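You operate a simulated robot arm through the tools that you are given. There is no shell and no other tool. Be economical: measure what you need, move in short steps, check, and stop when the job is done.

Carry out the task below with a simulated two-armed robot. There is one attempt and no reset: what you move stays moved.

## Task
Pick up the white chalk stick with one hand, pass it to the other hand and put it on the right end of the rack table. Shut the small white door. Take the cream sponge and put it on the shelf of the rack table. Put the purple socket box on the top of the timber table away on the top of the fitting table. Fetch the short steel rail marked "L205" from the top of the timber table and set it on the water cover. Take the foam piece from the top of the timber table and put it on the shelf of the rack table. Put the teal pad on the top of the gauge table away on the top of the timber table. Open the drawer of the fitting table. Do these in any order. Set down upright: teal pad.

The check looks at the end state, three seconds after you hand in, the way a careful person would. Anything else that was tipped, shoved, dropped, spilled or broken makes it a failure. A push-on lid holds only when it is set on centred and level and pressed home; a screw cap is set on level and turned clockwise until tight.

## Robot
Two 7-joint arms with two-finger parallel grippers on one trunk, on a base that drives. Base frame: it is fixed to the floor where the robot stands at the start and does not move with it; the origin is under the middle of the robot, x ahead of it, y to its left, z up; the surface under the hand at the start is at about z = 800. Readings come in mm, degrees, newtons and seconds.
The left shoulder is at the start at [77, 182, 1062], the right one opposite. With the tool pointing down near the work surface each hand reaches from about 320 to 760 mm from the robot's upright axis, wherever it stands, measured 20 degrees to its own side. Places, roughly: cream sponge (10x7x5 cm) [1000, 2600, 800]; drawer of the fitting table [500, 200, 800]; foam piece (6x6x5 cm) [700, 1200, 800]; purple socket box (6x6x5 cm) [400, 1400, 800]; right end of the rack table (20x40 cm) [940, 2060, 800]; shelf of the rack table [1000, 2900, 300]; short steel rail [500, 1250, 750]; small white door [700, 4800, 600]; teal pad (5x4x6 cm) [-1400, -700, 800]; top of the fitting table [700, -400, 800]; top of the timber table [700, 1000, 800]; water cover [1000, 5500, 750]; white chalk stick (3x3x11 cm) [700, 200, 900]. Payload 3.91 kg a hand.
The tool frame of a hand sits at the grasp point between the pads (the TCP): z along the fingers, y along the line on which they close. The tips reach 30 mm beyond it. The gripper opens to 110 mm. The fingers are 20 mm wide and 10 mm thick; the gripper's body (48 by 112 mm) begins 55 mm behind the TCP.
Orientation is that of the tool frame in the base frame, as [roll, pitch, yaw] about the fixed x, y, z axes, in that order (R = Rz(yaw) Ry(pitch) Rx(roll)). With the fingers straight down and closing along the base's y, the tool's x points along the base's -x, its y along +y and its z along -z.

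## Interface
- The arms move only by the tool step_arm. It takes "left_series", "right_series" or both (then of equal length, played together; a hand with none holds still); each is a list of rows, each an object of numbers (a shift or turn left out is 0, a gripper value left out holds the last): "x", "y", "z": the shift along the base's x, y, z in mm; "wx", "wy", "wz": the turn, a rotation vector about the base's x, y, z in degrees; "grip": the closure in counts, from 0 (fully open) to 255 (shut). In form: [{"x": .., "y": .., "z": .., "wx": .., "wy": .., "wz": .., "grip": ..}, ...]. A call has 1 to 12 rows; each row shifts and turns the commanded pose from where the row before left it. Each row takes 0.2 s and may step no farther than 50 mm and 8.6 degrees from the row before; otherwise, or with a gripper value out of range, the whole call is refused. A pose out of reach is approached as far as the arm can. The call stops where the force on the tool passes 40 N (or 10 N more than at its start, if that is more) or the arm is blocked; 0.2 s more then pass. The fingers move at their own pace (about 72 mm/s each) and stop on an object; they squeeze with about 23 N. The grip force told is the motor's: it shows also when the fingers shut on nothing. Time passes only in rows, and 0.2 s behind the last, so rows that do not move let the fingers close. It gives the time, the measured TCP pose, the force on the tool (base axes), the opening and the grip force at its end, in the units of the frame above (readings bear some noise), with the torque about the TCP (base axes, N m) and any sound that the robot's microphone picked up.
- Cameras (640 x 400 px; columns grow to the right, rows downward): "scene" is now at [215, -19.2, 1231.2]; the picture's right is [-0.26, -0.97, 0.00], its down [-0.70, 0.19, -0.69] and it looks along [0.66, -0.18, -0.73] (base axes); focal length 214 px, centre (320, 200). "left" rides on the left gripper at [72, -17, -103] in its tool frame; the picture's right is [0.23, 0.97, 0.00], its down [-0.76, 0.18, -0.62] and it looks along [-0.61, 0.14, 0.78] (tool axes); focal length 222 px, centre (320, 200). "right" rides on the right gripper at [72, 17, -103] in its tool frame; the picture's right is [-0.23, 0.97, 0.00], its down [-0.76, -0.18, -0.62] and it looks along [-0.61, -0.14, 0.78] (tool axes); focal length 222 px, centre (320, 200). There is no depth. A picture from a camera that has moved, and an enlarged one, comes with that camera's place and axes in the base frame and with its lens.
- grab_frame(camera): a new picture of that camera. It takes no simulated time.
- move_column(by): slides the trunk up (or, below 0, down) by that many mm; the arms and the scene camera ride with it, the base frame stays. It gives what a move gives, with no picture.
- drive_base(legs): drives the robot by 1 to 6 legs, each [ahead, left, turn to the left] in mm, mm and degrees, along the robot's own axes; the way and the turn of a leg run together, so that a leg with both is an arc; at most 1500 mm and 180 degrees a leg. The arms and the cameras ride along, it lands a little off, and it stops where it bumps. It gives what a move gives.
- aim_head(pan, tilt): turns the head with the scene camera to pan (to the left, within 80 degrees either way) and tilt (down, from -29 to 69), counted from straight ahead of the robot. It gives what a move gives.
- zoom(camera, box): a new picture of the part [left, top, right, bottom] of that camera's present view, enlarged. It takes no simulated time.
- sign_off(): hands the job in; it is judged then, once.

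Work in short steps. Places have to be worked out from the pictures, the camera data and where the tool is seen: move nearer, look again, correct. Check each grasp and each placing, and mend what went wrong. You have 217 turns and 220 pictures in all, those below and enlarged ones among them. Open the grippers and draw the arms clear of the work before you hand the job in, unless the task says otherwise; then end with one line.

The tools are called after "Call:" by a JSON object that holds its "op" and its "data". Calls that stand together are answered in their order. step_arm: Moves the arms, as the interface text tells. Its arguments: {"type":"object","properties":{"left_series":{"type":"array","items":{"type":"object","properties":{"x":{"type":"number"},"y":{"type":"number"},"z":{"type":"number"},"wx":{"type":"number"},"wy":{"type":"number"},"wz":{"type":"number"},"grip":{"type":"number"}}}},"right_series":{"type":"array","items":{"type":"object","properties":{"x":{"type":"number"},"y":{"type":"number"},"z":{"type":"number"},"wx":{"type":"number"},"wy":{"type":"number"},"wz":{"type":"number"},"grip":{"type":"number"}}}}},"required":[]} The other tools are called the same way: move_column (by) slides the trunk up or down; drive_base (legs) drives the base; aim_head (pan, tilt) turns the head that bears the scene camera; grab_frame (camera) takes a picture; zoom (camera, box) takes an enlarged picture of a part of a camera's view; sign_off () hands the job in.

At the start:

```text
time: 0.0
left_tool_pos: [400.2, 159.6, 1112.3]
left_orientation: [180.0, 0.0, -180.0]
left_ft_force: [0.7, -0.2, -0.5]
left_moment: [-0.01, 0.02, 0.02]
left_opening: 110.0
left_finger_force: 0.2
right_tool_pos: [386.4, -191.7, 1106.3]
right_orientation: [179.8, 0.0, 179.9]
right_ft_force: [-0.4, 0.5, 0.7]
right_moment: [0.01, -0.02, 0.03]
right_opening: 109.7
right_finger_force: 0.0
trunk travel left (down, up): [-325.0, 189.0]
robot x, y, heading: [1.3, -2.4, 0.1]
head pan, tilt: [-14.9, 46.7]
```

scene: 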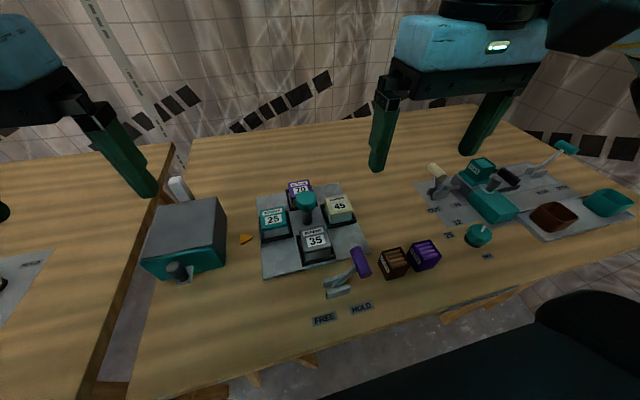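
right: 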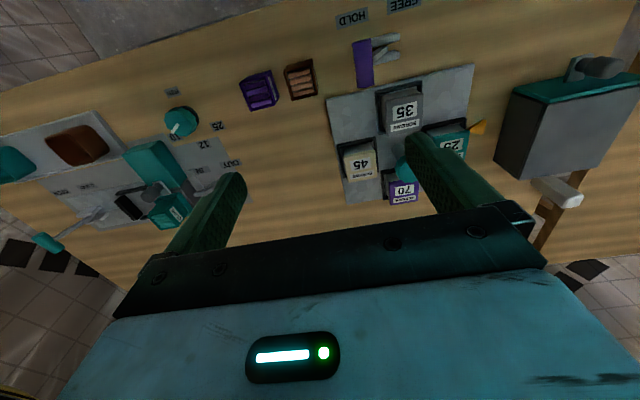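
left: 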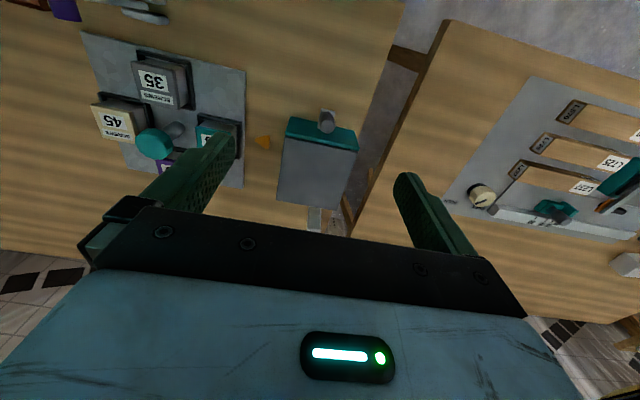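

The scene shows the fitting table with a grey/teal drawer box to the left and a white stick behind it. I'll take a closer look at these before moving.

Call:
{"op": "zoom", "data": {"camera": "scene", "box": [120, 150, 280, 290]}}

Call:
{"op": "aim_head", "data": {"pan": 40, "tilt": 35}}

Call:
{"op": "grab_frame", "data": {"camera": "scene"}}

```text
2.86 times, centred on (200, 220) of scene
camera zoom: at [215.0, -19.2, 1231.2], right [-0.26, -0.97, 0.0], down [-0.7, 0.19, -0.69], along [0.66, -0.18, -0.73], focal length 613 px, centre (663, 143)
```

zoom: 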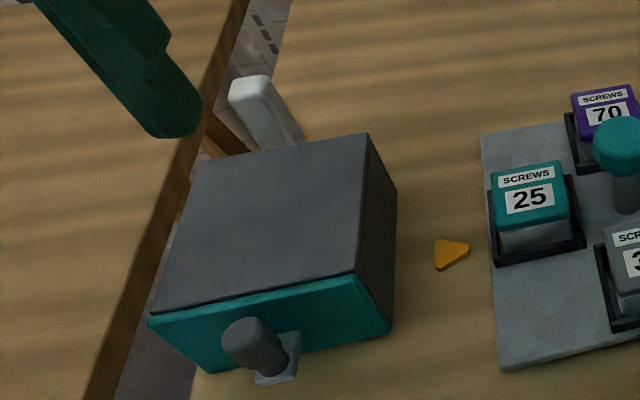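

```text
time: 1.2
left_tool_pos: [400.3, 159.5, 1111.2]
left_orientation: [179.9, -0.1, 180.0]
left_ft_force: [1.0, 0.2, 0.2]
left_moment: [-0.01, 0.01, 0.05]
left_opening: 110.3
left_finger_force: 0.0
right_tool_pos: [387.0, -191.1, 1103.6]
right_orientation: [179.9, -0.1, 180.0]
right_ft_force: [-0.2, 0.3, 0.4]
right_moment: [0.01, -0.02, 0.02]
right_opening: 110.1
right_finger_force: 0.1
trunk travel left (down, up): [-325.0, 189.0]
robot x, y, heading: [-0.6, 0.3, -0.0]
head pan, tilt: [40.0, 35.0]
```

```text
215 pictures are left
camera scene: at [205.2, 57.8, 1248.3], right [0.64, -0.77, 0.0], down [-0.44, -0.37, -0.82], along [0.63, 0.53, -0.57], focal length 214 px, centre (320, 200)
```

scene: 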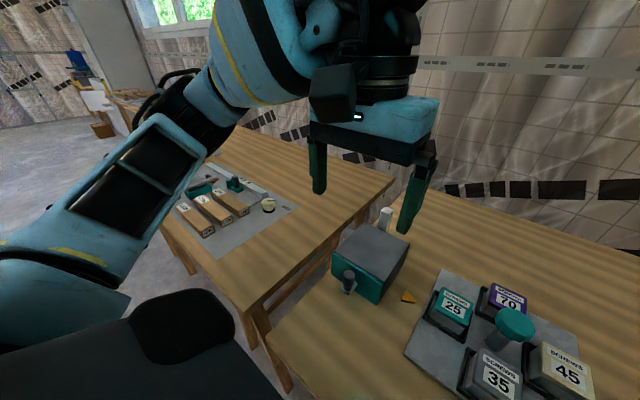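

I'll look at the lever labels and the left/rest of the room before acting.

Call:
{"op": "aim_head", "data": {"pan": -5, "tilt": 55}}

Call:
{"op": "zoom", "data": {"camera": "scene", "box": [160, 80, 400, 280]}}

Call:
{"op": "zoom", "data": {"camera": "right", "box": [0, 0, 640, 240]}}

Call:
{"op": "zoom", "data": {"camera": "left", "box": [380, 60, 640, 290]}}

```text
time: 2.4
left_tool_pos: [401.0, 160.4, 1111.8]
left_orientation: [180.0, 0.0, -180.0]
left_ft_force: [0.0, 0.9, -0.6]
left_moment: [-0.05, 0.0, -0.03]
left_opening: 109.9
left_finger_force: 0.1
right_tool_pos: [387.7, -192.3, 1104.8]
right_orientation: [179.9, 0.1, 179.9]
right_ft_force: [0.3, 0.0, 0.0]
right_moment: [-0.01, 0.02, 0.04]
right_opening: 110.2
right_finger_force: 0.0
trunk travel left (down, up): [-325.0, 189.0]
robot x, y, heading: [-0.3, 0.7, 0.3]
head pan, tilt: [-5.0, 55.0]
```

```text
2.00 times, centred on (280, 180) of scene
camera zoom: at [209.6, -4.9, 1220.1], right [-0.09, -1.0, 0.0], down [-0.82, 0.07, -0.57], along [0.57, -0.05, -0.82], focal length 429 px, centre (400, 240)
```

zoom: 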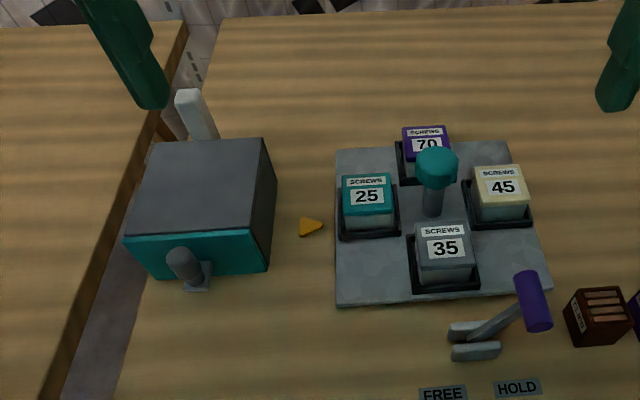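

```text
1.00 times, centred on (320, 120) of right (not enlarged: the box is as wide or as high as the picture)
camera zoom: at [315.8, -173.4, 1206.9], right [0.23, 0.97, 0.0], down [0.76, -0.18, 0.62], along [0.61, -0.14, -0.78], focal length 222 px, centre (320, 280)
```

zoom: 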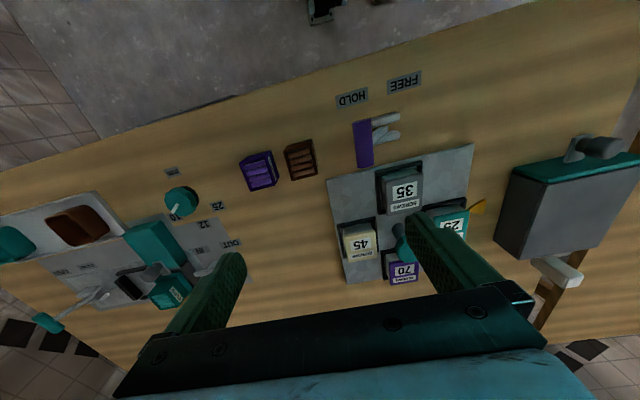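

```text
1.74 times, centred on (510, 175) of left
camera zoom: at [329.6, 143.6, 1215.6], right [-0.23, 0.97, 0.0], down [0.76, 0.18, 0.62], along [0.61, 0.14, -0.78], focal length 386 px, centre (-10, 244)
```

zoom: 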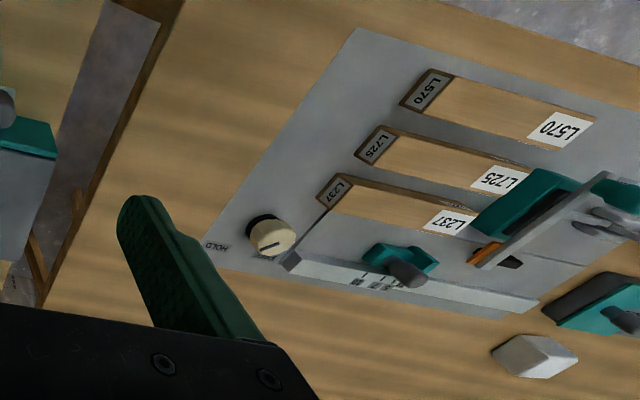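

I'd like a better look at the chalk from the right wrist camera and left one.

Call:
{"op": "zoom", "data": {"camera": "right", "box": [480, 20, 640, 240]}}

Call:
{"op": "zoom", "data": {"camera": "left", "box": [240, 90, 400, 250]}}

```text
1.82 times, centred on (560, 130) of right
camera zoom: at [315.8, -173.4, 1206.9], right [0.23, 0.97, 0.0], down [0.76, -0.18, 0.62], along [0.61, -0.14, -0.78], focal length 404 px, centre (-116, 327)
```

zoom: 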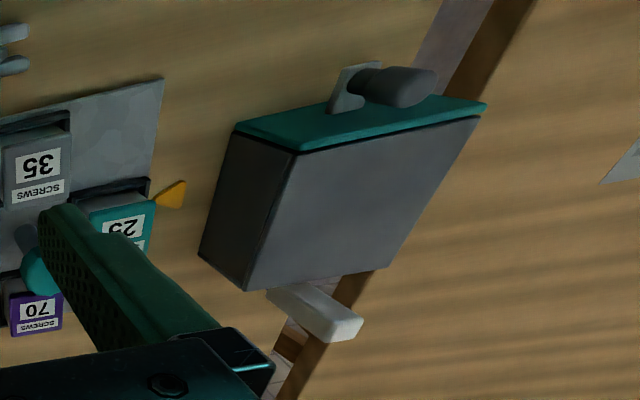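

```text
2.50 times, centred on (320, 170) of left
camera zoom: at [329.6, 143.6, 1215.6], right [-0.23, 0.97, 0.0], down [0.76, 0.18, 0.62], along [0.61, 0.14, -0.78], focal length 555 px, centre (320, 275)
```

zoom: 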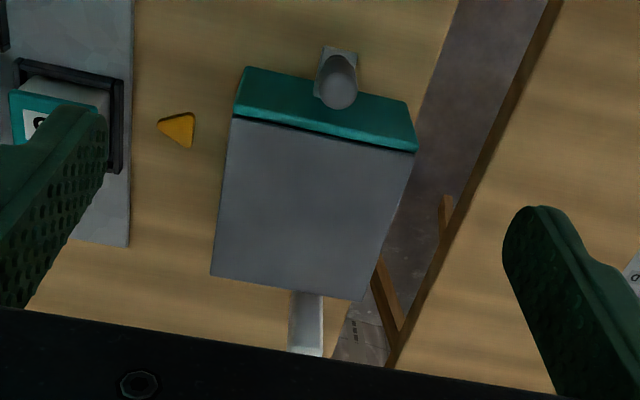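

Chalk is standing upright at about (648, 197), top ≈910, and the drawer knob is at about (457, 200, 840). I'll move the left hand above the knob and look.

Call:
{"op": "step_arm", "data": {"left_series": [{"x": 28, "y": 20, "z": -30}, {"x": 27, "y": 20, "z": -40}, {"z": -45}, {"z": -40}]}}

Call:
{"op": "grab_frame", "data": {"camera": "left"}}

Call:
{"op": "zoom", "data": {"camera": "scene", "box": [180, 80, 360, 250]}}

```text
refused: row 2 steps farther than a row can; nothing moved
```

```text
209 pictures are left
camera left: at [329.6, 143.6, 1215.6], right [-0.23, 0.97, 0.0], down [0.76, 0.18, 0.62], along [0.61, 0.14, -0.78], focal length 222 px, centre (320, 200)
```

left: 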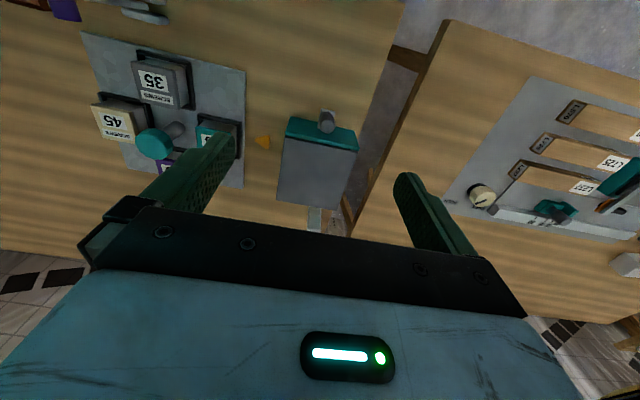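

```text
2.35 times, centred on (270, 165) of scene
camera zoom: at [209.6, -4.9, 1220.1], right [-0.09, -1.0, 0.0], down [-0.82, 0.07, -0.57], along [0.57, -0.05, -0.82], focal length 505 px, centre (438, 282)
```

zoom: 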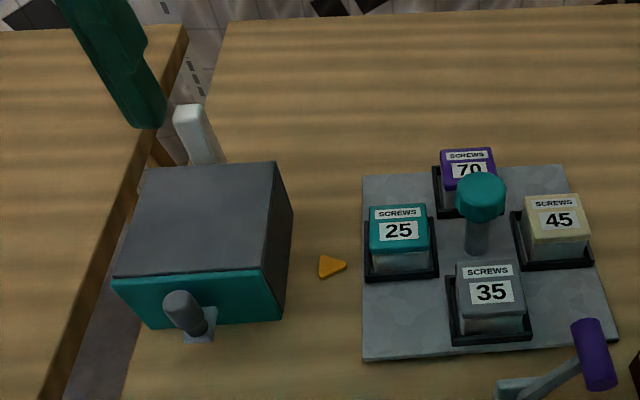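

The row was too long; I'll split it.

Call:
{"op": "step_arm", "data": {"left_series": [{"x": 25, "y": 20, "z": -30}, {"x": 25, "y": 20, "z": -30}, {"z": -45}, {"z": -40}]}}

Call:
{"op": "grab_frame", "data": {"camera": "left"}}

Call:
{"op": "grab_frame", "data": {"camera": "scene"}}

```text
time: 3.4
left_tool_pos: [446.8, 201.9, 966.5]
left_orientation: [180.0, 0.1, -179.9]
left_ft_force: [-0.6, 0.0, -0.5]
left_moment: [0.02, 0.0, 0.0]
left_opening: 110.0
left_finger_force: 0.0
right_tool_pos: [387.9, -190.2, 1104.8]
right_orientation: [179.9, 0.1, 180.0]
right_ft_force: [0.3, -0.2, -0.1]
right_moment: [-0.03, 0.02, 0.03]
right_opening: 110.0
right_finger_force: 0.0
trunk travel left (down, up): [-325.0, 189.0]
robot x, y, heading: [-3.4, 1.5, -0.1]
head pan, tilt: [-5.0, 55.0]
```

```text
207 pictures are left
camera left: at [375.1, 185.5, 1069.8], right [-0.23, 0.97, 0.0], down [0.76, 0.18, 0.62], along [0.61, 0.14, -0.78], focal length 222 px, centre (320, 200)
```

left: 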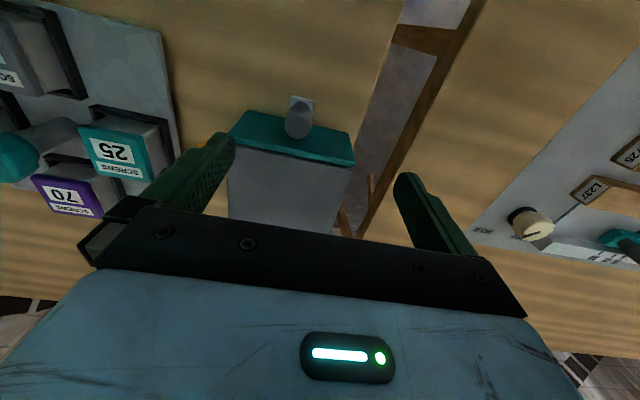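

```text
206 pictures are left
camera scene: at [209.8, -4.8, 1220.1], right [-0.09, -1.0, 0.0], down [-0.82, 0.07, -0.57], along [0.57, -0.05, -0.82], focal length 214 px, centre (320, 200)
```

scene: 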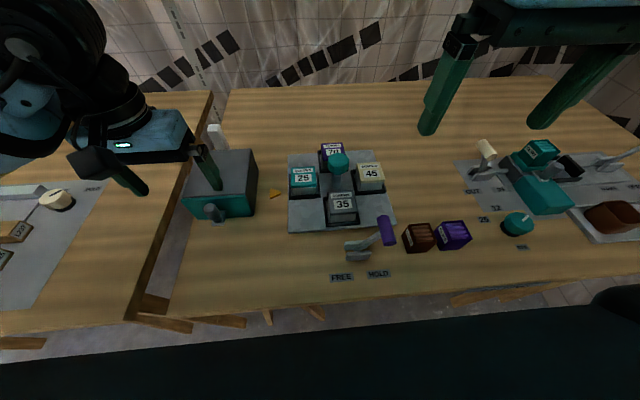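

Triangulating from three cameras, the handle is a vertical post on a bracket at about (443, 183), z≈842–880. I'll lower the left hand around it.

Call:
{"op": "step_arm", "data": {"left_series": [{"x": -4, "y": -19, "z": -20}, {"z": -35}, {"z": -20}]}}

Call:
{"op": "grab_frame", "data": {"camera": "left"}}

Call:
{"op": "zoom", "data": {"camera": "scene", "box": [100, 80, 300, 260]}}

```text
time: 4.2
left_tool_pos: [443.8, 182.2, 889.5]
left_orientation: [179.9, 0.0, -180.0]
left_ft_force: [0.5, 1.0, 0.1]
left_moment: [-0.01, 0.0, -0.03]
left_opening: 110.2
left_finger_force: 0.0
right_tool_pos: [386.4, -191.8, 1104.6]
right_orientation: [179.8, 0.0, 179.9]
right_ft_force: [-0.1, -1.0, 0.0]
right_moment: [0.02, -0.01, -0.03]
right_opening: 109.9
right_finger_force: 0.1
trunk travel left (down, up): [-325.0, 189.0]
robot x, y, heading: [-0.9, -0.4, 0.0]
head pan, tilt: [-5.0, 55.0]
```

```text
205 pictures are left
camera left: at [371.7, 165.0, 993.7], right [-0.23, 0.97, 0.0], down [0.76, 0.18, 0.62], along [0.61, 0.14, -0.78], focal length 222 px, centre (320, 200)
```

left: 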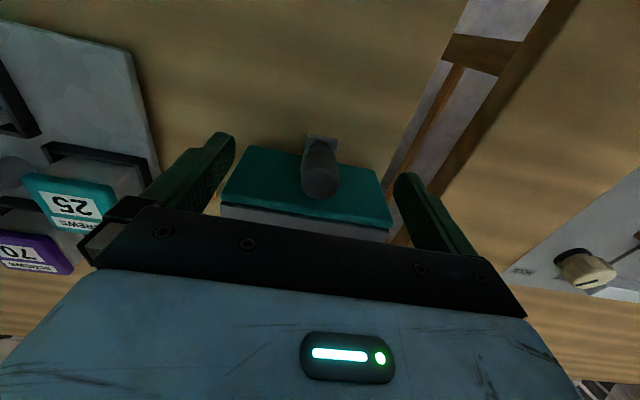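

```text
2.22 times, centred on (200, 170) of scene
camera zoom: at [209.6, -5.1, 1220.1], right [-0.09, -1.0, 0.0], down [-0.82, 0.07, -0.57], along [0.57, -0.05, -0.82], focal length 477 px, centre (587, 267)
```

zoom: 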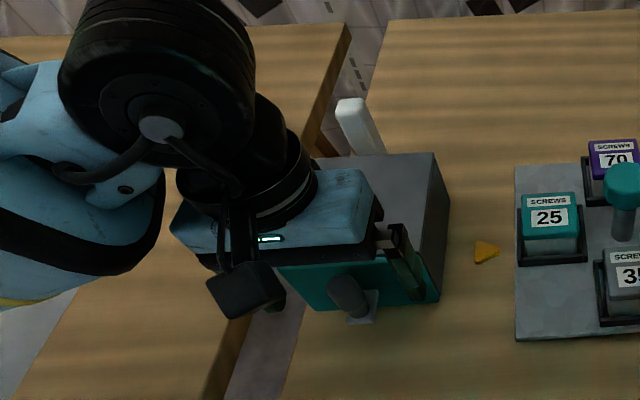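

The post sits right between the fingers near the TCP. I close the left gripper on it after a slight lowering.

Call:
{"op": "step_arm", "data": {"left_series": [{"x": -3, "y": -1, "z": -8}, {"grip": 255}, {"grip": 255}, {"grip": 255}, {"grip": 255}, {"grip": 255}]}}

Call:
{"op": "grab_frame", "data": {"camera": "left"}}

```text
time: 5.6
left_tool_pos: [441.4, 182.1, 881.7]
left_orientation: [-179.9, 0.0, -179.8]
left_ft_force: [-0.1, 7.8, -0.1]
left_moment: [0.2, 0.19, 0.14]
left_opening: 23.8
left_finger_force: 45.1
right_tool_pos: [386.4, -192.1, 1105.9]
right_orientation: [179.9, 0.1, -180.0]
right_ft_force: [0.0, 0.5, -1.0]
right_moment: [-0.02, 0.0, -0.02]
right_opening: 109.7
right_finger_force: 0.1
trunk travel left (down, up): [-325.0, 189.0]
robot x, y, heading: [-0.5, -1.9, 0.1]
head pan, tilt: [-5.0, 55.0]
```

```text
203 pictures are left
camera left: at [370.6, 165.3, 986.8], right [-0.23, 0.97, 0.0], down [0.76, 0.18, 0.62], along [0.61, 0.14, -0.78], focal length 222 px, centre (320, 200)
```

left: 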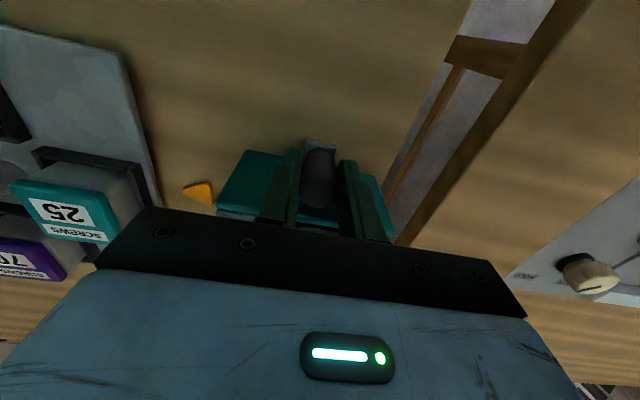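

Gripped (23.8 mm). I pull gently in -x.

Call:
{"op": "step_arm", "data": {"left_series": [{"x": -10}, {"x": -10}, {"x": -15}]}}

Call:
{"op": "grab_frame", "data": {"camera": "scene"}}

```text
time: 6.4
left_tool_pos: [408.3, 182.0, 882.6]
left_orientation: [179.9, 0.0, -180.0]
left_ft_force: [-1.0, 9.9, -2.6]
left_moment: [0.09, -0.04, 0.2]
left_opening: 23.8
left_finger_force: 45.0
right_tool_pos: [386.7, -189.7, 1104.5]
right_orientation: [180.0, -0.1, 180.0]
right_ft_force: [0.0, -0.2, -1.1]
right_moment: [-0.06, 0.01, 0.02]
right_opening: 109.9
right_finger_force: 0.1
trunk travel left (down, up): [-325.0, 189.0]
robot x, y, heading: [1.8, 3.3, 0.3]
head pan, tilt: [-5.0, 55.0]
```

```text
202 pictures are left
camera scene: at [209.4, -3.8, 1220.1], right [-0.09, -1.0, 0.0], down [-0.82, 0.07, -0.57], along [0.57, -0.05, -0.82], focal length 214 px, centre (320, 200)
```

scene: 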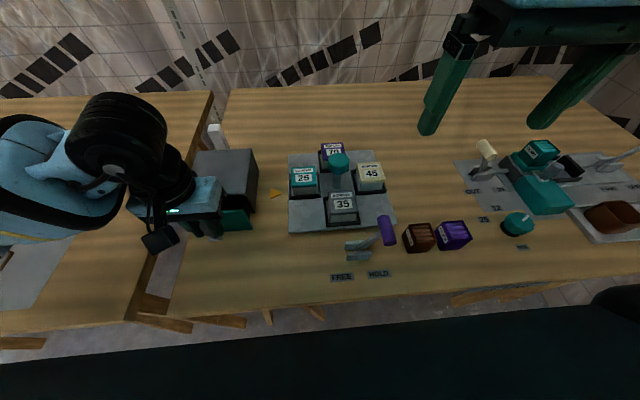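

The drawer is sliding freely. I keep pulling until it stops.

Call:
{"op": "step_arm", "data": {"left_series": [{"x": -15}, {"x": -15}, {"x": -15}, {"x": -15}, {"x": -15}, {"x": -10}, {"x": -10}]}}

Call:
{"op": "grab_frame", "data": {"camera": "scene"}}

```text
time: 8.0
left_tool_pos: [326.8, 182.4, 881.3]
left_orientation: [-179.9, 0.0, -179.9]
left_ft_force: [18.0, 14.6, -22.1]
left_moment: [0.34, -0.31, 0.06]
left_opening: 23.5
left_finger_force: 45.1
left hand out of reach, approached as far as the arm can: row 7
right_tool_pos: [390.1, -190.1, 1104.6]
right_orientation: [179.9, -0.2, 180.0]
right_ft_force: [-0.1, -0.5, -0.2]
right_moment: [-0.03, -0.03, 0.04]
right_opening: 110.2
right_finger_force: 0.2
trunk travel left (down, up): [-325.0, 189.0]
robot x, y, heading: [-0.3, -2.9, 0.0]
head pan, tilt: [-5.0, 55.0]
```

```text
201 pictures are left
camera scene: at [212.6, -3.0, 1219.6], right [-0.09, -1.0, 0.0], down [-0.82, 0.07, -0.57], along [0.57, -0.05, -0.82], focal length 214 px, centre (320, 200)
```

scene: 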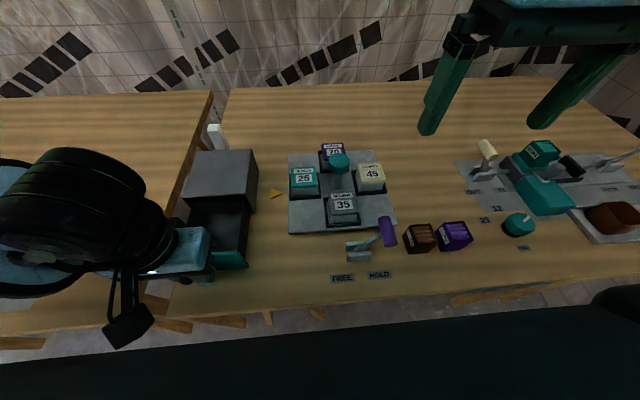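

The drawer is open about 115 mm out of a roughly 130 mm deep box, at its limit. I release and lift.

Call:
{"op": "step_arm", "data": {"left_series": [{"x": 8}, {"grip": 0}, {"grip": 0}, {"grip": 0}, {"z": 40}, {"z": 45}, {"z": 45}]}}

Call:
{"op": "grab_frame", "data": {"camera": "scene"}}

```text
time: 9.6
left_tool_pos: [330.1, 181.7, 1012.2]
left_orientation: [179.9, -0.1, 180.0]
left_ft_force: [0.3, 0.1, 0.7]
left_moment: [-0.01, -0.01, 0.02]
left_opening: 109.8
left_finger_force: 0.0
right_tool_pos: [385.8, -191.7, 1105.0]
right_orientation: [179.8, 0.1, 180.0]
right_ft_force: [-0.4, 0.0, 0.5]
right_moment: [0.0, 0.01, 0.01]
right_opening: 110.0
right_finger_force: 0.0
trunk travel left (down, up): [-325.0, 189.0]
robot x, y, heading: [0.2, 4.2, -0.2]
head pan, tilt: [-5.0, 55.0]
```

```text
200 pictures are left
camera scene: at [209.2, -5.3, 1220.2], right [-0.09, -1.0, 0.0], down [-0.82, 0.07, -0.57], along [0.57, -0.05, -0.82], focal length 214 px, centre (320, 200)
```

scene: 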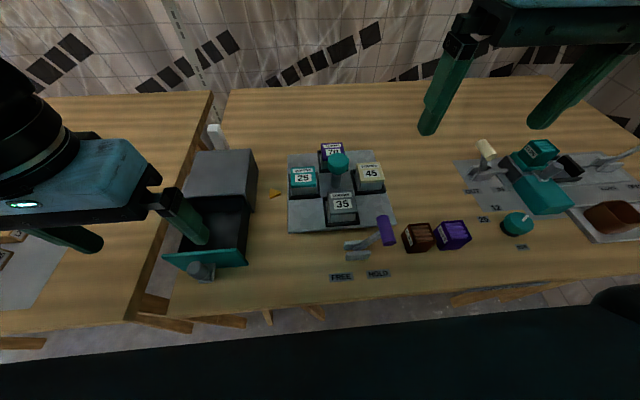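

Drawer is open. Now the left hand moves above the chalk at about (648, 197).

Call:
{"op": "step_arm", "data": {"left_series": [{"x": 45, "y": 2}, {"x": 45, "y": 3}, {"x": 45, "y": 3}, {"x": 45, "y": 3}, {"x": 45, "y": 2}, {"x": 45, "y": 2}, {"x": 35}]}}

Call:
{"op": "grab_frame", "data": {"camera": "left"}}

Call:
{"op": "zoom", "data": {"camera": "scene", "box": [120, 60, 300, 220]}}

```text
time: 11.2
left_tool_pos: [637.2, 193.9, 1012.4]
left_orientation: [-180.0, 0.0, -179.9]
left_ft_force: [-0.1, 0.1, -0.4]
left_moment: [0.0, -0.01, 0.04]
left_opening: 109.9
left_finger_force: 0.0
right_tool_pos: [388.5, -192.6, 1103.3]
right_orientation: [179.9, 0.0, 179.9]
right_ft_force: [0.3, -0.2, 0.3]
right_moment: [0.03, -0.01, -0.01]
right_opening: 109.9
right_finger_force: 0.2
trunk travel left (down, up): [-325.0, 189.0]
robot x, y, heading: [0.5, 1.3, -0.0]
head pan, tilt: [-5.0, 55.0]
```

```text
199 pictures are left
camera left: at [565.9, 176.8, 1116.8], right [-0.23, 0.97, 0.0], down [0.76, 0.18, 0.62], along [0.61, 0.14, -0.78], focal length 222 px, centre (320, 200)
```

left: 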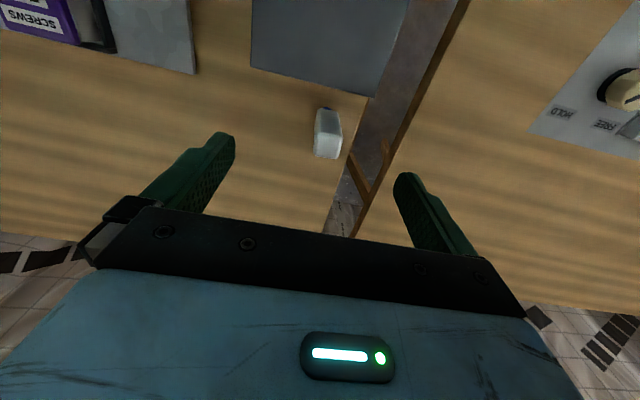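

```text
2.50 times, centred on (210, 140) of scene
camera zoom: at [209.9, -5.5, 1220.0], right [-0.09, -1.0, 0.0], down [-0.82, 0.07, -0.57], along [0.57, -0.05, -0.82], focal length 536 px, centre (595, 350)
```

zoom: 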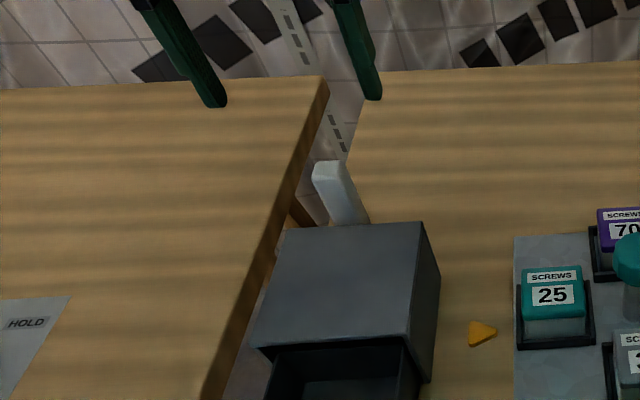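

Chalk sits at about (656, 205). I'll descend over it to grip its top part, TCP z ≈ 895, leaving the lower portion for the right hand.

Call:
{"op": "step_arm", "data": {"left_series": [{"x": 19, "y": 11, "z": -30}, {"z": -45}]}}

Call:
{"op": "grab_frame", "data": {"camera": "left"}}

```text
time: 11.8
left_tool_pos: [658.2, 207.6, 939.0]
left_orientation: [-180.0, 0.1, 179.9]
left_ft_force: [-0.4, 0.5, -0.1]
left_moment: [0.0, 0.0, 0.0]
left_opening: 110.0
left_finger_force: 0.1
right_tool_pos: [387.6, -190.8, 1105.7]
right_orientation: [179.9, -0.1, 180.0]
right_ft_force: [0.8, 0.0, 0.7]
right_moment: [-0.02, -0.01, -0.01]
right_opening: 110.2
right_finger_force: 0.1
trunk travel left (down, up): [-325.0, 189.0]
robot x, y, heading: [0.1, -0.9, 0.2]
head pan, tilt: [-5.0, 55.0]
```

```text
197 pictures are left
camera left: at [586.7, 190.0, 1043.2], right [-0.23, 0.97, 0.0], down [0.76, 0.18, 0.62], along [0.61, 0.14, -0.78], focal length 222 px, centre (320, 200)
```

left: 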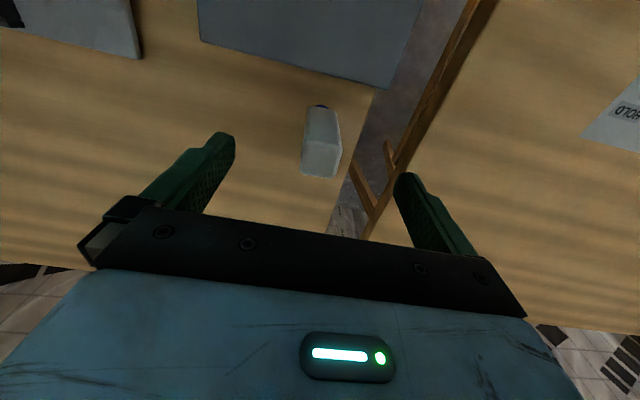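

Aligned at (657, 206). Lower to 895 and close.

Call:
{"op": "step_arm", "data": {"left_series": [{"y": -1, "z": -22}, {"z": -22}, {"grip": 255}, {"grip": 255}, {"grip": 255}, {"grip": 255}, {"grip": 255}]}}

Call:
{"op": "grab_frame", "data": {"camera": "left"}}

```text
time: 13.4
left_tool_pos: [658.1, 204.2, 893.0]
left_orientation: [179.9, 0.0, -180.0]
left_ft_force: [-0.8, 0.2, 0.2]
left_moment: [0.03, 0.0, 0.02]
left_opening: 27.5
left_finger_force: 23.2
right_tool_pos: [387.1, -191.8, 1106.1]
right_orientation: [179.8, 0.0, -179.9]
right_ft_force: [-0.4, 0.0, -0.5]
right_moment: [0.02, 0.0, 0.03]
right_opening: 110.1
right_finger_force: 0.1
trunk travel left (down, up): [-325.0, 189.0]
robot x, y, heading: [-2.3, -1.3, 0.1]
head pan, tilt: [-5.0, 55.0]
```

```text
196 pictures are left
camera left: at [586.1, 187.8, 998.1], right [-0.23, 0.97, 0.0], down [0.76, 0.18, 0.62], along [0.61, 0.14, -0.78], focal length 222 px, centre (320, 200)
```

left: 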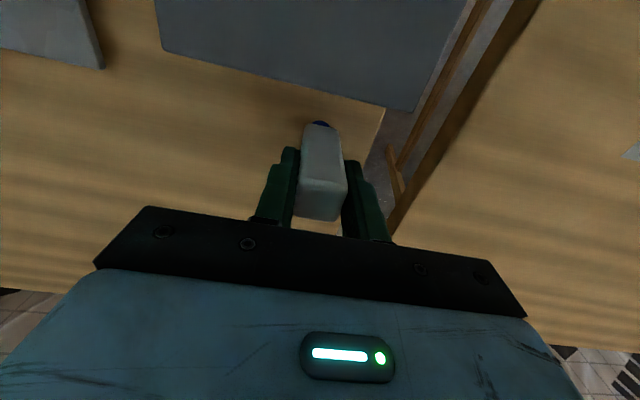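

Chalk is gripped (27.5 mm). I lift it up and bring it toward the middle in front, while beginning to rotate the right hand.

Call:
{"op": "step_arm", "data": {"left_series": [{"z": 20}, {"z": 45}, {"z": 45}, {"z": 45}, {"z": 45}, {"x": -35, "y": -25, "z": 20}, {"x": -35, "y": -25, "z": 18}, {"x": -35, "y": -25}, {"x": -35, "y": -25}, {"x": -35, "y": -20}, {"x": -33, "y": -20}], "right_series": [{"wz": -8.5, "y": -5}, {"wz": -8.5, "y": -5}, {"wz": -8.5, "y": -5}, {"wz": -8.5, "y": -5}, {"wz": -8.5, "y": -5}, {"wz": -8.5, "y": -5}, {"wz": -8.5, "y": -5}, {"wz": -8.5, "y": -5}, {"wz": -8.5}, {"wz": -8.5}, {"wz": -5}]}}

Call:
{"op": "aim_head", "data": {"pan": 0, "tilt": 30}}

Call:
{"op": "grab_frame", "data": {"camera": "scene"}}

```text
time: 15.8
left_tool_pos: [446.4, 61.7, 1131.5]
left_orientation: [-179.9, 0.1, -179.9]
left_ft_force: [-0.2, 0.0, -1.3]
left_moment: [0.02, -0.01, 0.0]
left_opening: 27.2
left_finger_force: 23.2
right_tool_pos: [386.7, -231.6, 1104.3]
right_orientation: [179.9, 0.0, 89.7]
right_ft_force: [0.2, -0.3, 0.5]
right_moment: [-0.02, 0.0, 0.01]
right_opening: 109.9
right_finger_force: 0.0
trunk travel left (down, up): [-325.0, 189.0]
robot x, y, heading: [2.7, -0.7, -0.2]
head pan, tilt: [-5.0, 55.0]
```

```text
time: 16.6
left_tool_pos: [447.1, 62.0, 1131.6]
left_orientation: [180.0, 0.0, -180.0]
left_ft_force: [-0.5, 0.2, -0.1]
left_moment: [0.02, 0.01, 0.05]
left_opening: 27.5
left_finger_force: 23.1
right_tool_pos: [386.0, -230.7, 1104.7]
right_orientation: [179.9, -0.1, 90.0]
right_ft_force: [-0.6, -0.7, 0.1]
right_moment: [-0.01, 0.01, -0.01]
right_opening: 110.2
right_finger_force: 0.1
trunk travel left (down, up): [-325.0, 189.0]
robot x, y, heading: [-4.8, 0.8, -0.2]
head pan, tilt: [0.0, 30.0]
```

```text
195 pictures are left
camera scene: at [228.2, 1.3, 1256.1], right [0.0, -1.0, 0.0], down [-0.5, 0.0, -0.87], along [0.87, 0.0, -0.5], focal length 214 px, centre (320, 200)
```

scene: 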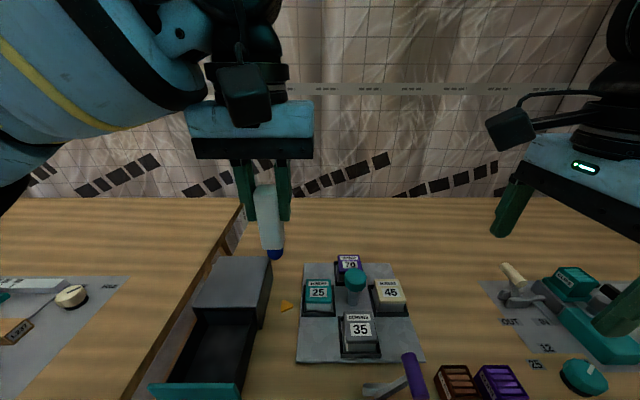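

Chalk hangs vertically, its lower part free. Now I tilt the right hand to point toward +y, closing along x.

Call:
{"op": "step_arm", "data": {"right_series": [{"wx": 8.5, "x": 6, "y": 8, "z": -5}, {"wx": 8.5, "x": 6, "y": 8, "z": -5}, {"wx": 8.5, "x": 6, "y": 8, "z": -5}, {"wx": 8.5, "x": 6, "y": 8, "z": -5}, {"wx": 8.5, "x": 6, "y": 8, "z": -5}, {"wx": 8.5, "x": 6, "y": 8, "z": -5}, {"wx": 8.5, "x": 6, "y": 8, "z": -5}, {"wx": 8.5, "x": 6, "y": 8, "z": -4}, {"wx": 8.5, "x": 6, "y": 8, "z": -4}, {"wx": 8.5, "x": 6, "y": 8, "z": -2}, {"wx": 5}]}}

Call:
{"op": "grab_frame", "data": {"camera": "scene"}}

Call:
{"op": "grab_frame", "data": {"camera": "right"}}

```text
time: 19.1
left_tool_pos: [449.0, 63.4, 1131.9]
left_orientation: [179.9, 0.0, 179.9]
left_ft_force: [0.6, -0.6, -0.8]
left_moment: [0.02, -0.02, -0.01]
left_opening: 27.3
left_finger_force: 22.7
right_tool_pos: [447.6, -151.5, 1060.8]
right_orientation: [-27.9, -89.9, -62.2]
right_ft_force: [-0.3, 0.7, 0.1]
right_moment: [0.0, 0.01, 0.02]
right_opening: 109.8
right_finger_force: 0.1
trunk travel left (down, up): [-325.0, 189.0]
robot x, y, heading: [4.5, -1.1, 0.1]
head pan, tilt: [0.0, 30.0]
```

```text
194 pictures are left
camera scene: at [228.1, 1.2, 1256.2], right [0.0, -1.0, 0.0], down [-0.5, 0.0, -0.87], along [0.87, 0.0, -0.5], focal length 214 px, centre (320, 200)
```

scene: 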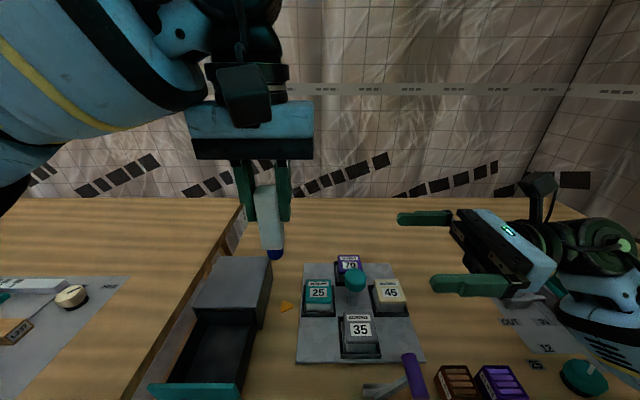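

```text
193 pictures are left
camera right: at [464.3, -253.7, 1131.0], right [0.97, 0.0, -0.23], down [-0.18, -0.62, -0.76], along [-0.14, 0.78, -0.61], focal length 222 px, centre (320, 200)
```

right: 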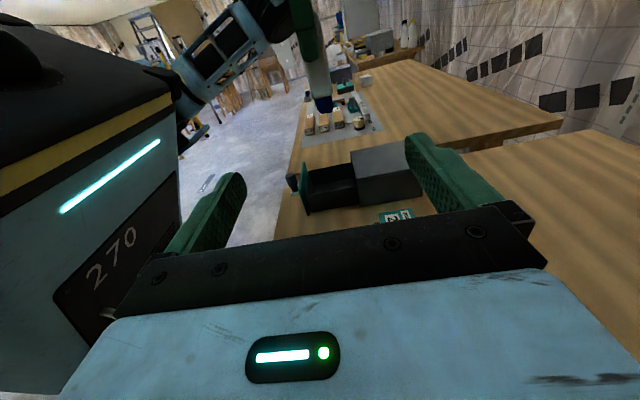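

Everything lines up; I slide the right hand in along +y so its tips end flush with the chalk's far face.

Call:
{"op": "step_arm", "data": {"right_series": [{"y": 45, "x": 1, "z": -2}, {"y": 45, "z": -2}, {"y": 45}, {"y": 40}]}}

Call:
{"op": "grab_frame", "data": {"camera": "scene"}}

Call:
{"op": "grab_frame", "data": {"camera": "right"}}

```text
time: 20.1
left_tool_pos: [447.1, 63.5, 1130.8]
left_orientation: [-180.0, 0.0, 180.0]
left_ft_force: [-0.2, -0.2, -0.9]
left_moment: [0.01, 0.01, -0.02]
left_opening: 27.5
left_finger_force: 22.6
right_tool_pos: [448.2, 24.2, 1057.3]
right_orientation: [-157.8, -89.9, 67.7]
right_ft_force: [-0.4, 0.4, 0.0]
right_moment: [0.05, 0.0, -0.01]
right_opening: 109.9
right_finger_force: 0.1
trunk travel left (down, up): [-325.0, 189.0]
robot x, y, heading: [-0.7, -2.1, -0.0]
head pan, tilt: [0.0, 30.0]
```

```text
192 pictures are left
camera scene: at [228.3, 2.0, 1256.1], right [0.0, -1.0, 0.0], down [-0.5, 0.0, -0.87], along [0.87, 0.0, -0.5], focal length 214 px, centre (320, 200)
```

scene: 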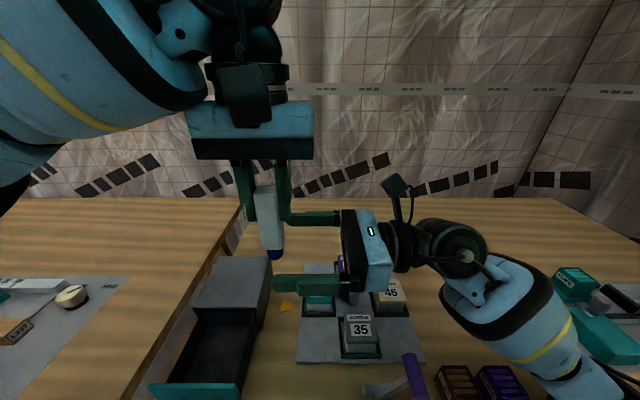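

```text
191 pictures are left
camera right: at [466.7, -78.6, 1128.7], right [0.97, 0.0, -0.23], down [-0.18, -0.62, -0.76], along [-0.14, 0.78, -0.61], focal length 222 px, centre (320, 200)
```

right: 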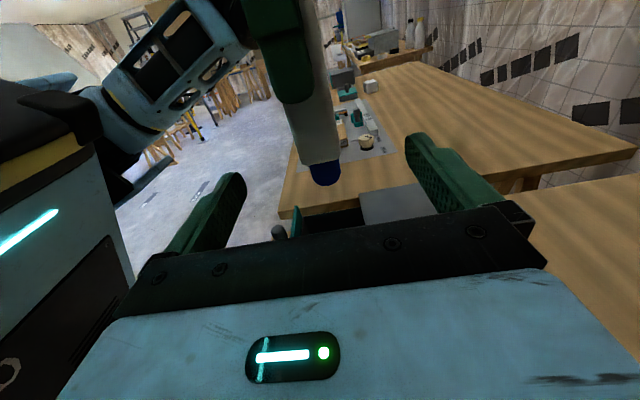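

Chalk tip at z≈1035, right fingers at 1047–1067. Advance 23 mm and close the right gripper.

Call:
{"op": "step_arm", "data": {"right_series": [{"y": 22}, {"grip": 255}, {"grip": 255}, {"grip": 255}, {"grip": 255}, {"grip": 255}]}}

Call:
{"op": "grab_frame", "data": {"camera": "right"}}

Call:
{"op": "zoom", "data": {"camera": "scene", "box": [200, 140, 400, 300]}}

```text
time: 21.4
left_tool_pos: [445.8, 61.1, 1131.1]
left_orientation: [-180.0, 0.0, 179.9]
left_ft_force: [-12.3, -2.9, 0.4]
left_moment: [-0.04, 0.58, -0.06]
left_opening: 27.7
left_finger_force: 22.9
right_tool_pos: [448.7, 44.9, 1056.3]
right_orientation: [-123.1, -89.9, 32.9]
right_ft_force: [12.9, 3.2, 0.0]
right_moment: [-0.16, 0.32, -0.13]
right_opening: 27.6
right_finger_force: 22.7
trunk travel left (down, up): [-325.0, 189.0]
robot x, y, heading: [3.3, -0.7, -0.1]
head pan, tilt: [0.0, 30.0]
```

```text
190 pictures are left
camera right: at [465.5, -56.9, 1127.8], right [0.97, 0.0, -0.23], down [-0.18, -0.62, -0.76], along [-0.14, 0.78, -0.61], focal length 222 px, centre (320, 200)
```

right: 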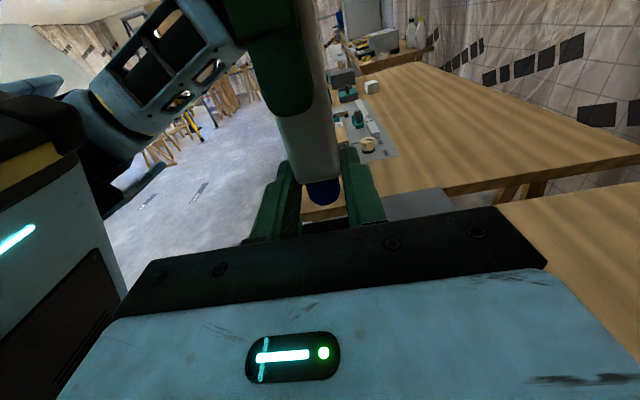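

```text
2.50 times, centred on (300, 220) of scene
camera zoom: at [228.2, 1.3, 1256.1], right [0.0, -1.0, 0.0], down [-0.5, 0.0, -0.87], along [0.87, 0.0, -0.5], focal length 536 px, centre (370, 150)
```

zoom: 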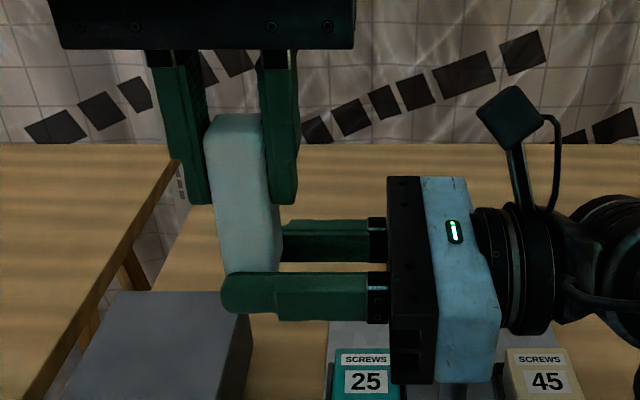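

Both hands hold the chalk. I open the left and raise it clear.

Call:
{"op": "step_arm", "data": {"left_series": [{"grip": 0}, {"grip": 0}, {"grip": 0}, {"z": 40}, {"z": 40}, {"y": 45, "z": 10}, {"y": 45}]}}

Call:
{"op": "grab_frame", "data": {"camera": "scene"}}

```text
time: 23.1
left_tool_pos: [443.8, 155.3, 1225.2]
left_orientation: [-179.9, 0.0, -179.9]
left_ft_force: [0.7, 0.3, -0.4]
left_moment: [0.01, -0.01, 0.03]
left_opening: 110.3
left_finger_force: 0.1
right_tool_pos: [446.4, 45.7, 1056.4]
right_orientation: [-164.9, -89.9, 74.8]
right_ft_force: [-0.4, -0.6, 0.1]
right_moment: [0.01, 0.02, 0.01]
right_opening: 27.6
right_finger_force: 23.3
trunk travel left (down, up): [-325.0, 189.0]
robot x, y, heading: [3.6, 0.2, 0.0]
head pan, tilt: [0.0, 30.0]
```

```text
188 pictures are left
camera scene: at [227.7, 2.2, 1256.2], right [0.0, -1.0, 0.0], down [-0.5, 0.0, -0.87], along [0.87, 0.0, -0.5], focal length 214 px, centre (320, 200)
```

scene: 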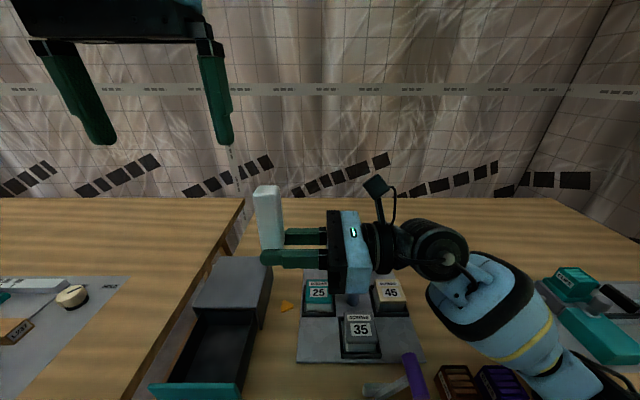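

Handover succeeded. I pull the right hand back to its side and point it down again, chalk lying across the fingertips.

Call:
{"op": "step_arm", "data": {"right_series": [{"y": -45}, {"y": -45}, {"y": -45, "wx": -8}, {"y": -30, "wx": -8.5, "z": 5}, {"y": -20, "wx": -8.5, "z": 5}, {"y": -10, "wx": -8.5, "z": 5}, {"y": -10, "wx": -8.5, "z": 5}, {"y": -10, "wx": -8.5, "z": 5}, {"y": -10, "wx": -8.5, "z": 5}, {"y": -10, "wx": -8.5, "z": 5}, {"wx": -8.5, "x": -20}, {"wx": -8.5, "x": -20}]}}

Call:
{"op": "step_arm", "data": {"right_series": [{"wx": -5.5, "x": -10}]}}

Call:
{"op": "grab_frame", "data": {"camera": "right"}}

```text
time: 25.6
left_tool_pos: [444.9, 154.3, 1224.9]
left_orientation: [-179.9, 0.0, 180.0]
left_ft_force: [-1.4, 1.6, 0.1]
left_moment: [0.0, -0.01, -0.03]
left_opening: 110.1
left_finger_force: 0.1
right_tool_pos: [406.3, -190.4, 1091.8]
right_orientation: [179.9, -5.3, 90.0]
right_ft_force: [0.0, 1.2, 0.2]
right_moment: [0.01, 0.02, 0.01]
right_opening: 27.4
right_finger_force: 22.7
trunk travel left (down, up): [-325.0, 189.0]
robot x, y, heading: [4.0, 4.5, 0.2]
head pan, tilt: [0.0, 30.0]
```

```text
time: 26.1
left_tool_pos: [445.8, 155.4, 1225.3]
left_orientation: [-179.8, 0.0, 180.0]
left_ft_force: [0.4, 0.0, -0.2]
left_moment: [0.0, -0.01, -0.04]
left_opening: 110.3
left_finger_force: 0.0
right_tool_pos: [395.5, -188.7, 1090.4]
right_orientation: [179.9, 0.2, 89.8]
right_ft_force: [0.3, 0.3, 0.3]
right_moment: [-0.02, -0.02, 0.01]
right_opening: 27.2
right_finger_force: 22.5
trunk travel left (down, up): [-325.0, 189.0]
robot x, y, heading: [-4.1, 0.4, 0.1]
head pan, tilt: [0.0, 30.0]
```

```text
187 pictures are left
camera right: at [414.5, -115.6, 1192.4], right [0.97, -0.23, 0.0], down [-0.18, -0.76, 0.62], along [-0.14, -0.61, -0.78], focal length 222 px, centre (320, 200)
```

right: 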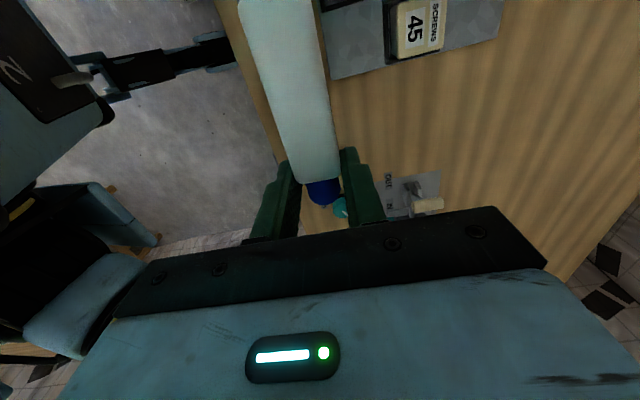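

Now head to the gauge table behind. I back off the table a bit and turn right, then look.

Call:
{"op": "drive_base", "data": {"legs": [[-300, 0, 0], [0, 0, -130]]}}

Call:
{"op": "aim_head", "data": {"pan": -20, "tilt": 30}}

Call:
{"op": "grab_frame", "data": {"camera": "scene"}}

```text
time: 33.3
left_tool_pos: [-429.4, -454.5, 1225.1]
left_orientation: [180.0, 0.0, 55.1]
left_ft_force: [-0.1, -0.3, -0.3]
left_moment: [0.02, 0.0, 0.0]
left_opening: 109.9
left_finger_force: 0.0
right_tool_pos: [-682.8, -218.2, 1091.5]
right_orientation: [180.0, 0.0, -34.9]
right_ft_force: [-0.6, -0.2, 0.4]
right_moment: [-0.03, 0.01, 0.0]
right_opening: 27.4
right_finger_force: 23.3
trunk travel left (down, up): [-325.0, 189.0]
robot x, y, heading: [-298.5, 1.7, -124.8]
head pan, tilt: [0.0, 30.0]
```

```text
time: 34.1
left_tool_pos: [-428.6, -454.9, 1224.5]
left_orientation: [-179.9, 0.0, 55.0]
left_ft_force: [-0.3, -0.6, 0.8]
left_moment: [0.03, 0.02, -0.01]
left_opening: 109.6
left_finger_force: 0.0
right_tool_pos: [-683.3, -218.2, 1090.9]
right_orientation: [179.9, 0.0, -34.9]
right_ft_force: [-0.2, 0.3, 0.8]
right_moment: [0.0, 0.02, -0.03]
right_opening: 27.5
right_finger_force: 22.9
trunk travel left (down, up): [-325.0, 189.0]
robot x, y, heading: [-300.4, -3.3, -124.9]
head pan, tilt: [-20.0, 30.0]
```

```text
186 pictures are left
camera scene: at [-455.2, -165.5, 1256.1], right [-0.58, 0.82, 0.0], down [0.41, 0.29, -0.87], along [-0.71, -0.5, -0.5], focal length 214 px, centre (320, 200)
```

scene: 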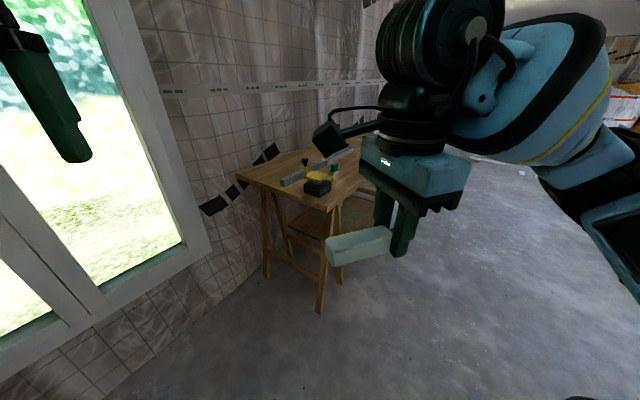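

Call:
{"op": "zoom", "data": {"camera": "scene", "box": [220, 120, 400, 260]}}

```text
2.86 times, centred on (310, 190) of scene
camera zoom: at [-455.2, -165.5, 1256.1], right [-0.58, 0.82, 0.0], down [0.41, 0.29, -0.87], along [-0.71, -0.5, -0.5], focal length 613 px, centre (349, 229)
```

zoom: 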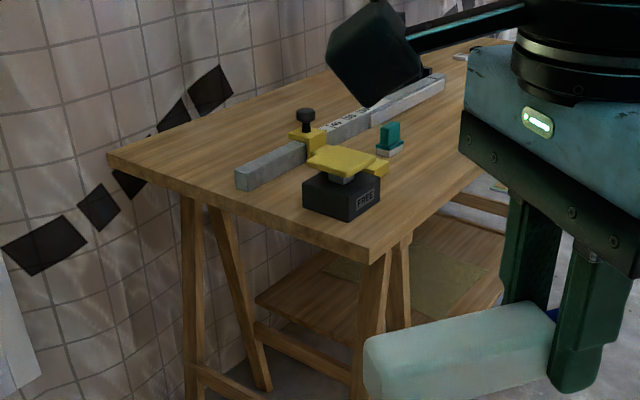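

The teal pad stands at about (−1397, −732) on the gauge table; its long edge is at y≈−557. I'll drive to face that edge (heading −90°).

Call:
{"op": "drive_base", "data": {"legs": [[0, 0, 35], [0, -1269, 0]]}}

Call:
{"op": "aim_head", "data": {"pan": 10, "tilt": 45}}

Call:
{"op": "grab_frame", "data": {"camera": "scene"}}

```text
time: 47.2
left_tool_pos: [-1425.8, -442.7, 1224.7]
left_orientation: [180.0, -0.1, 89.3]
left_ft_force: [-0.2, 0.6, 0.2]
left_moment: [-0.01, 0.0, 0.02]
left_opening: 110.2
left_finger_force: 0.1
right_tool_pos: [-1770.5, -389.7, 1090.5]
right_orientation: [180.0, 0.0, -0.7]
right_ft_force: [0.3, 0.6, -0.1]
right_moment: [0.04, 0.02, -0.01]
right_opening: 27.3
right_finger_force: 22.7
trunk travel left (down, up): [-325.0, 189.0]
robot x, y, heading: [-1578.9, 5.3, -90.9]
head pan, tilt: [-20.0, 30.0]
```

```text
time: 48.1
left_tool_pos: [-1426.4, -442.9, 1225.5]
left_orientation: [180.0, 0.0, 89.3]
left_ft_force: [-0.1, 0.2, 0.5]
left_moment: [0.03, 0.01, 0.0]
left_opening: 110.0
left_finger_force: 0.1
right_tool_pos: [-1770.2, -388.4, 1089.9]
right_orientation: [179.9, 0.1, -0.8]
right_ft_force: [-0.2, -0.7, -0.5]
right_moment: [0.02, 0.0, -0.02]
right_opening: 27.2
right_finger_force: 23.0
trunk travel left (down, up): [-325.0, 189.0]
robot x, y, heading: [-1574.3, 2.4, -90.9]
head pan, tilt: [10.0, 45.0]
```

```text
184 pictures are left
camera scene: at [-1564.5, -212.9, 1233.6], right [-0.99, -0.16, 0.0], down [-0.11, 0.7, -0.71], along [0.11, -0.7, -0.71], focal length 214 px, centre (320, 200)
```

scene: 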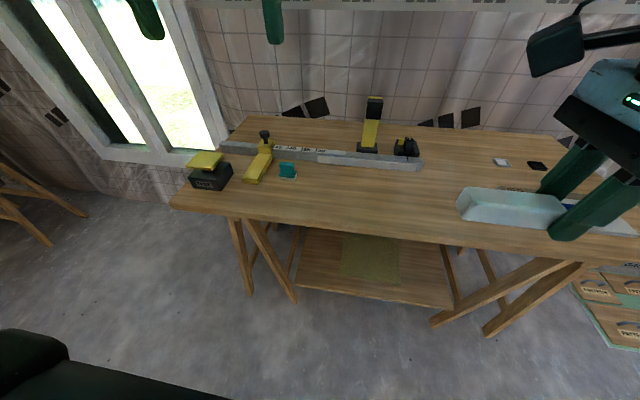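

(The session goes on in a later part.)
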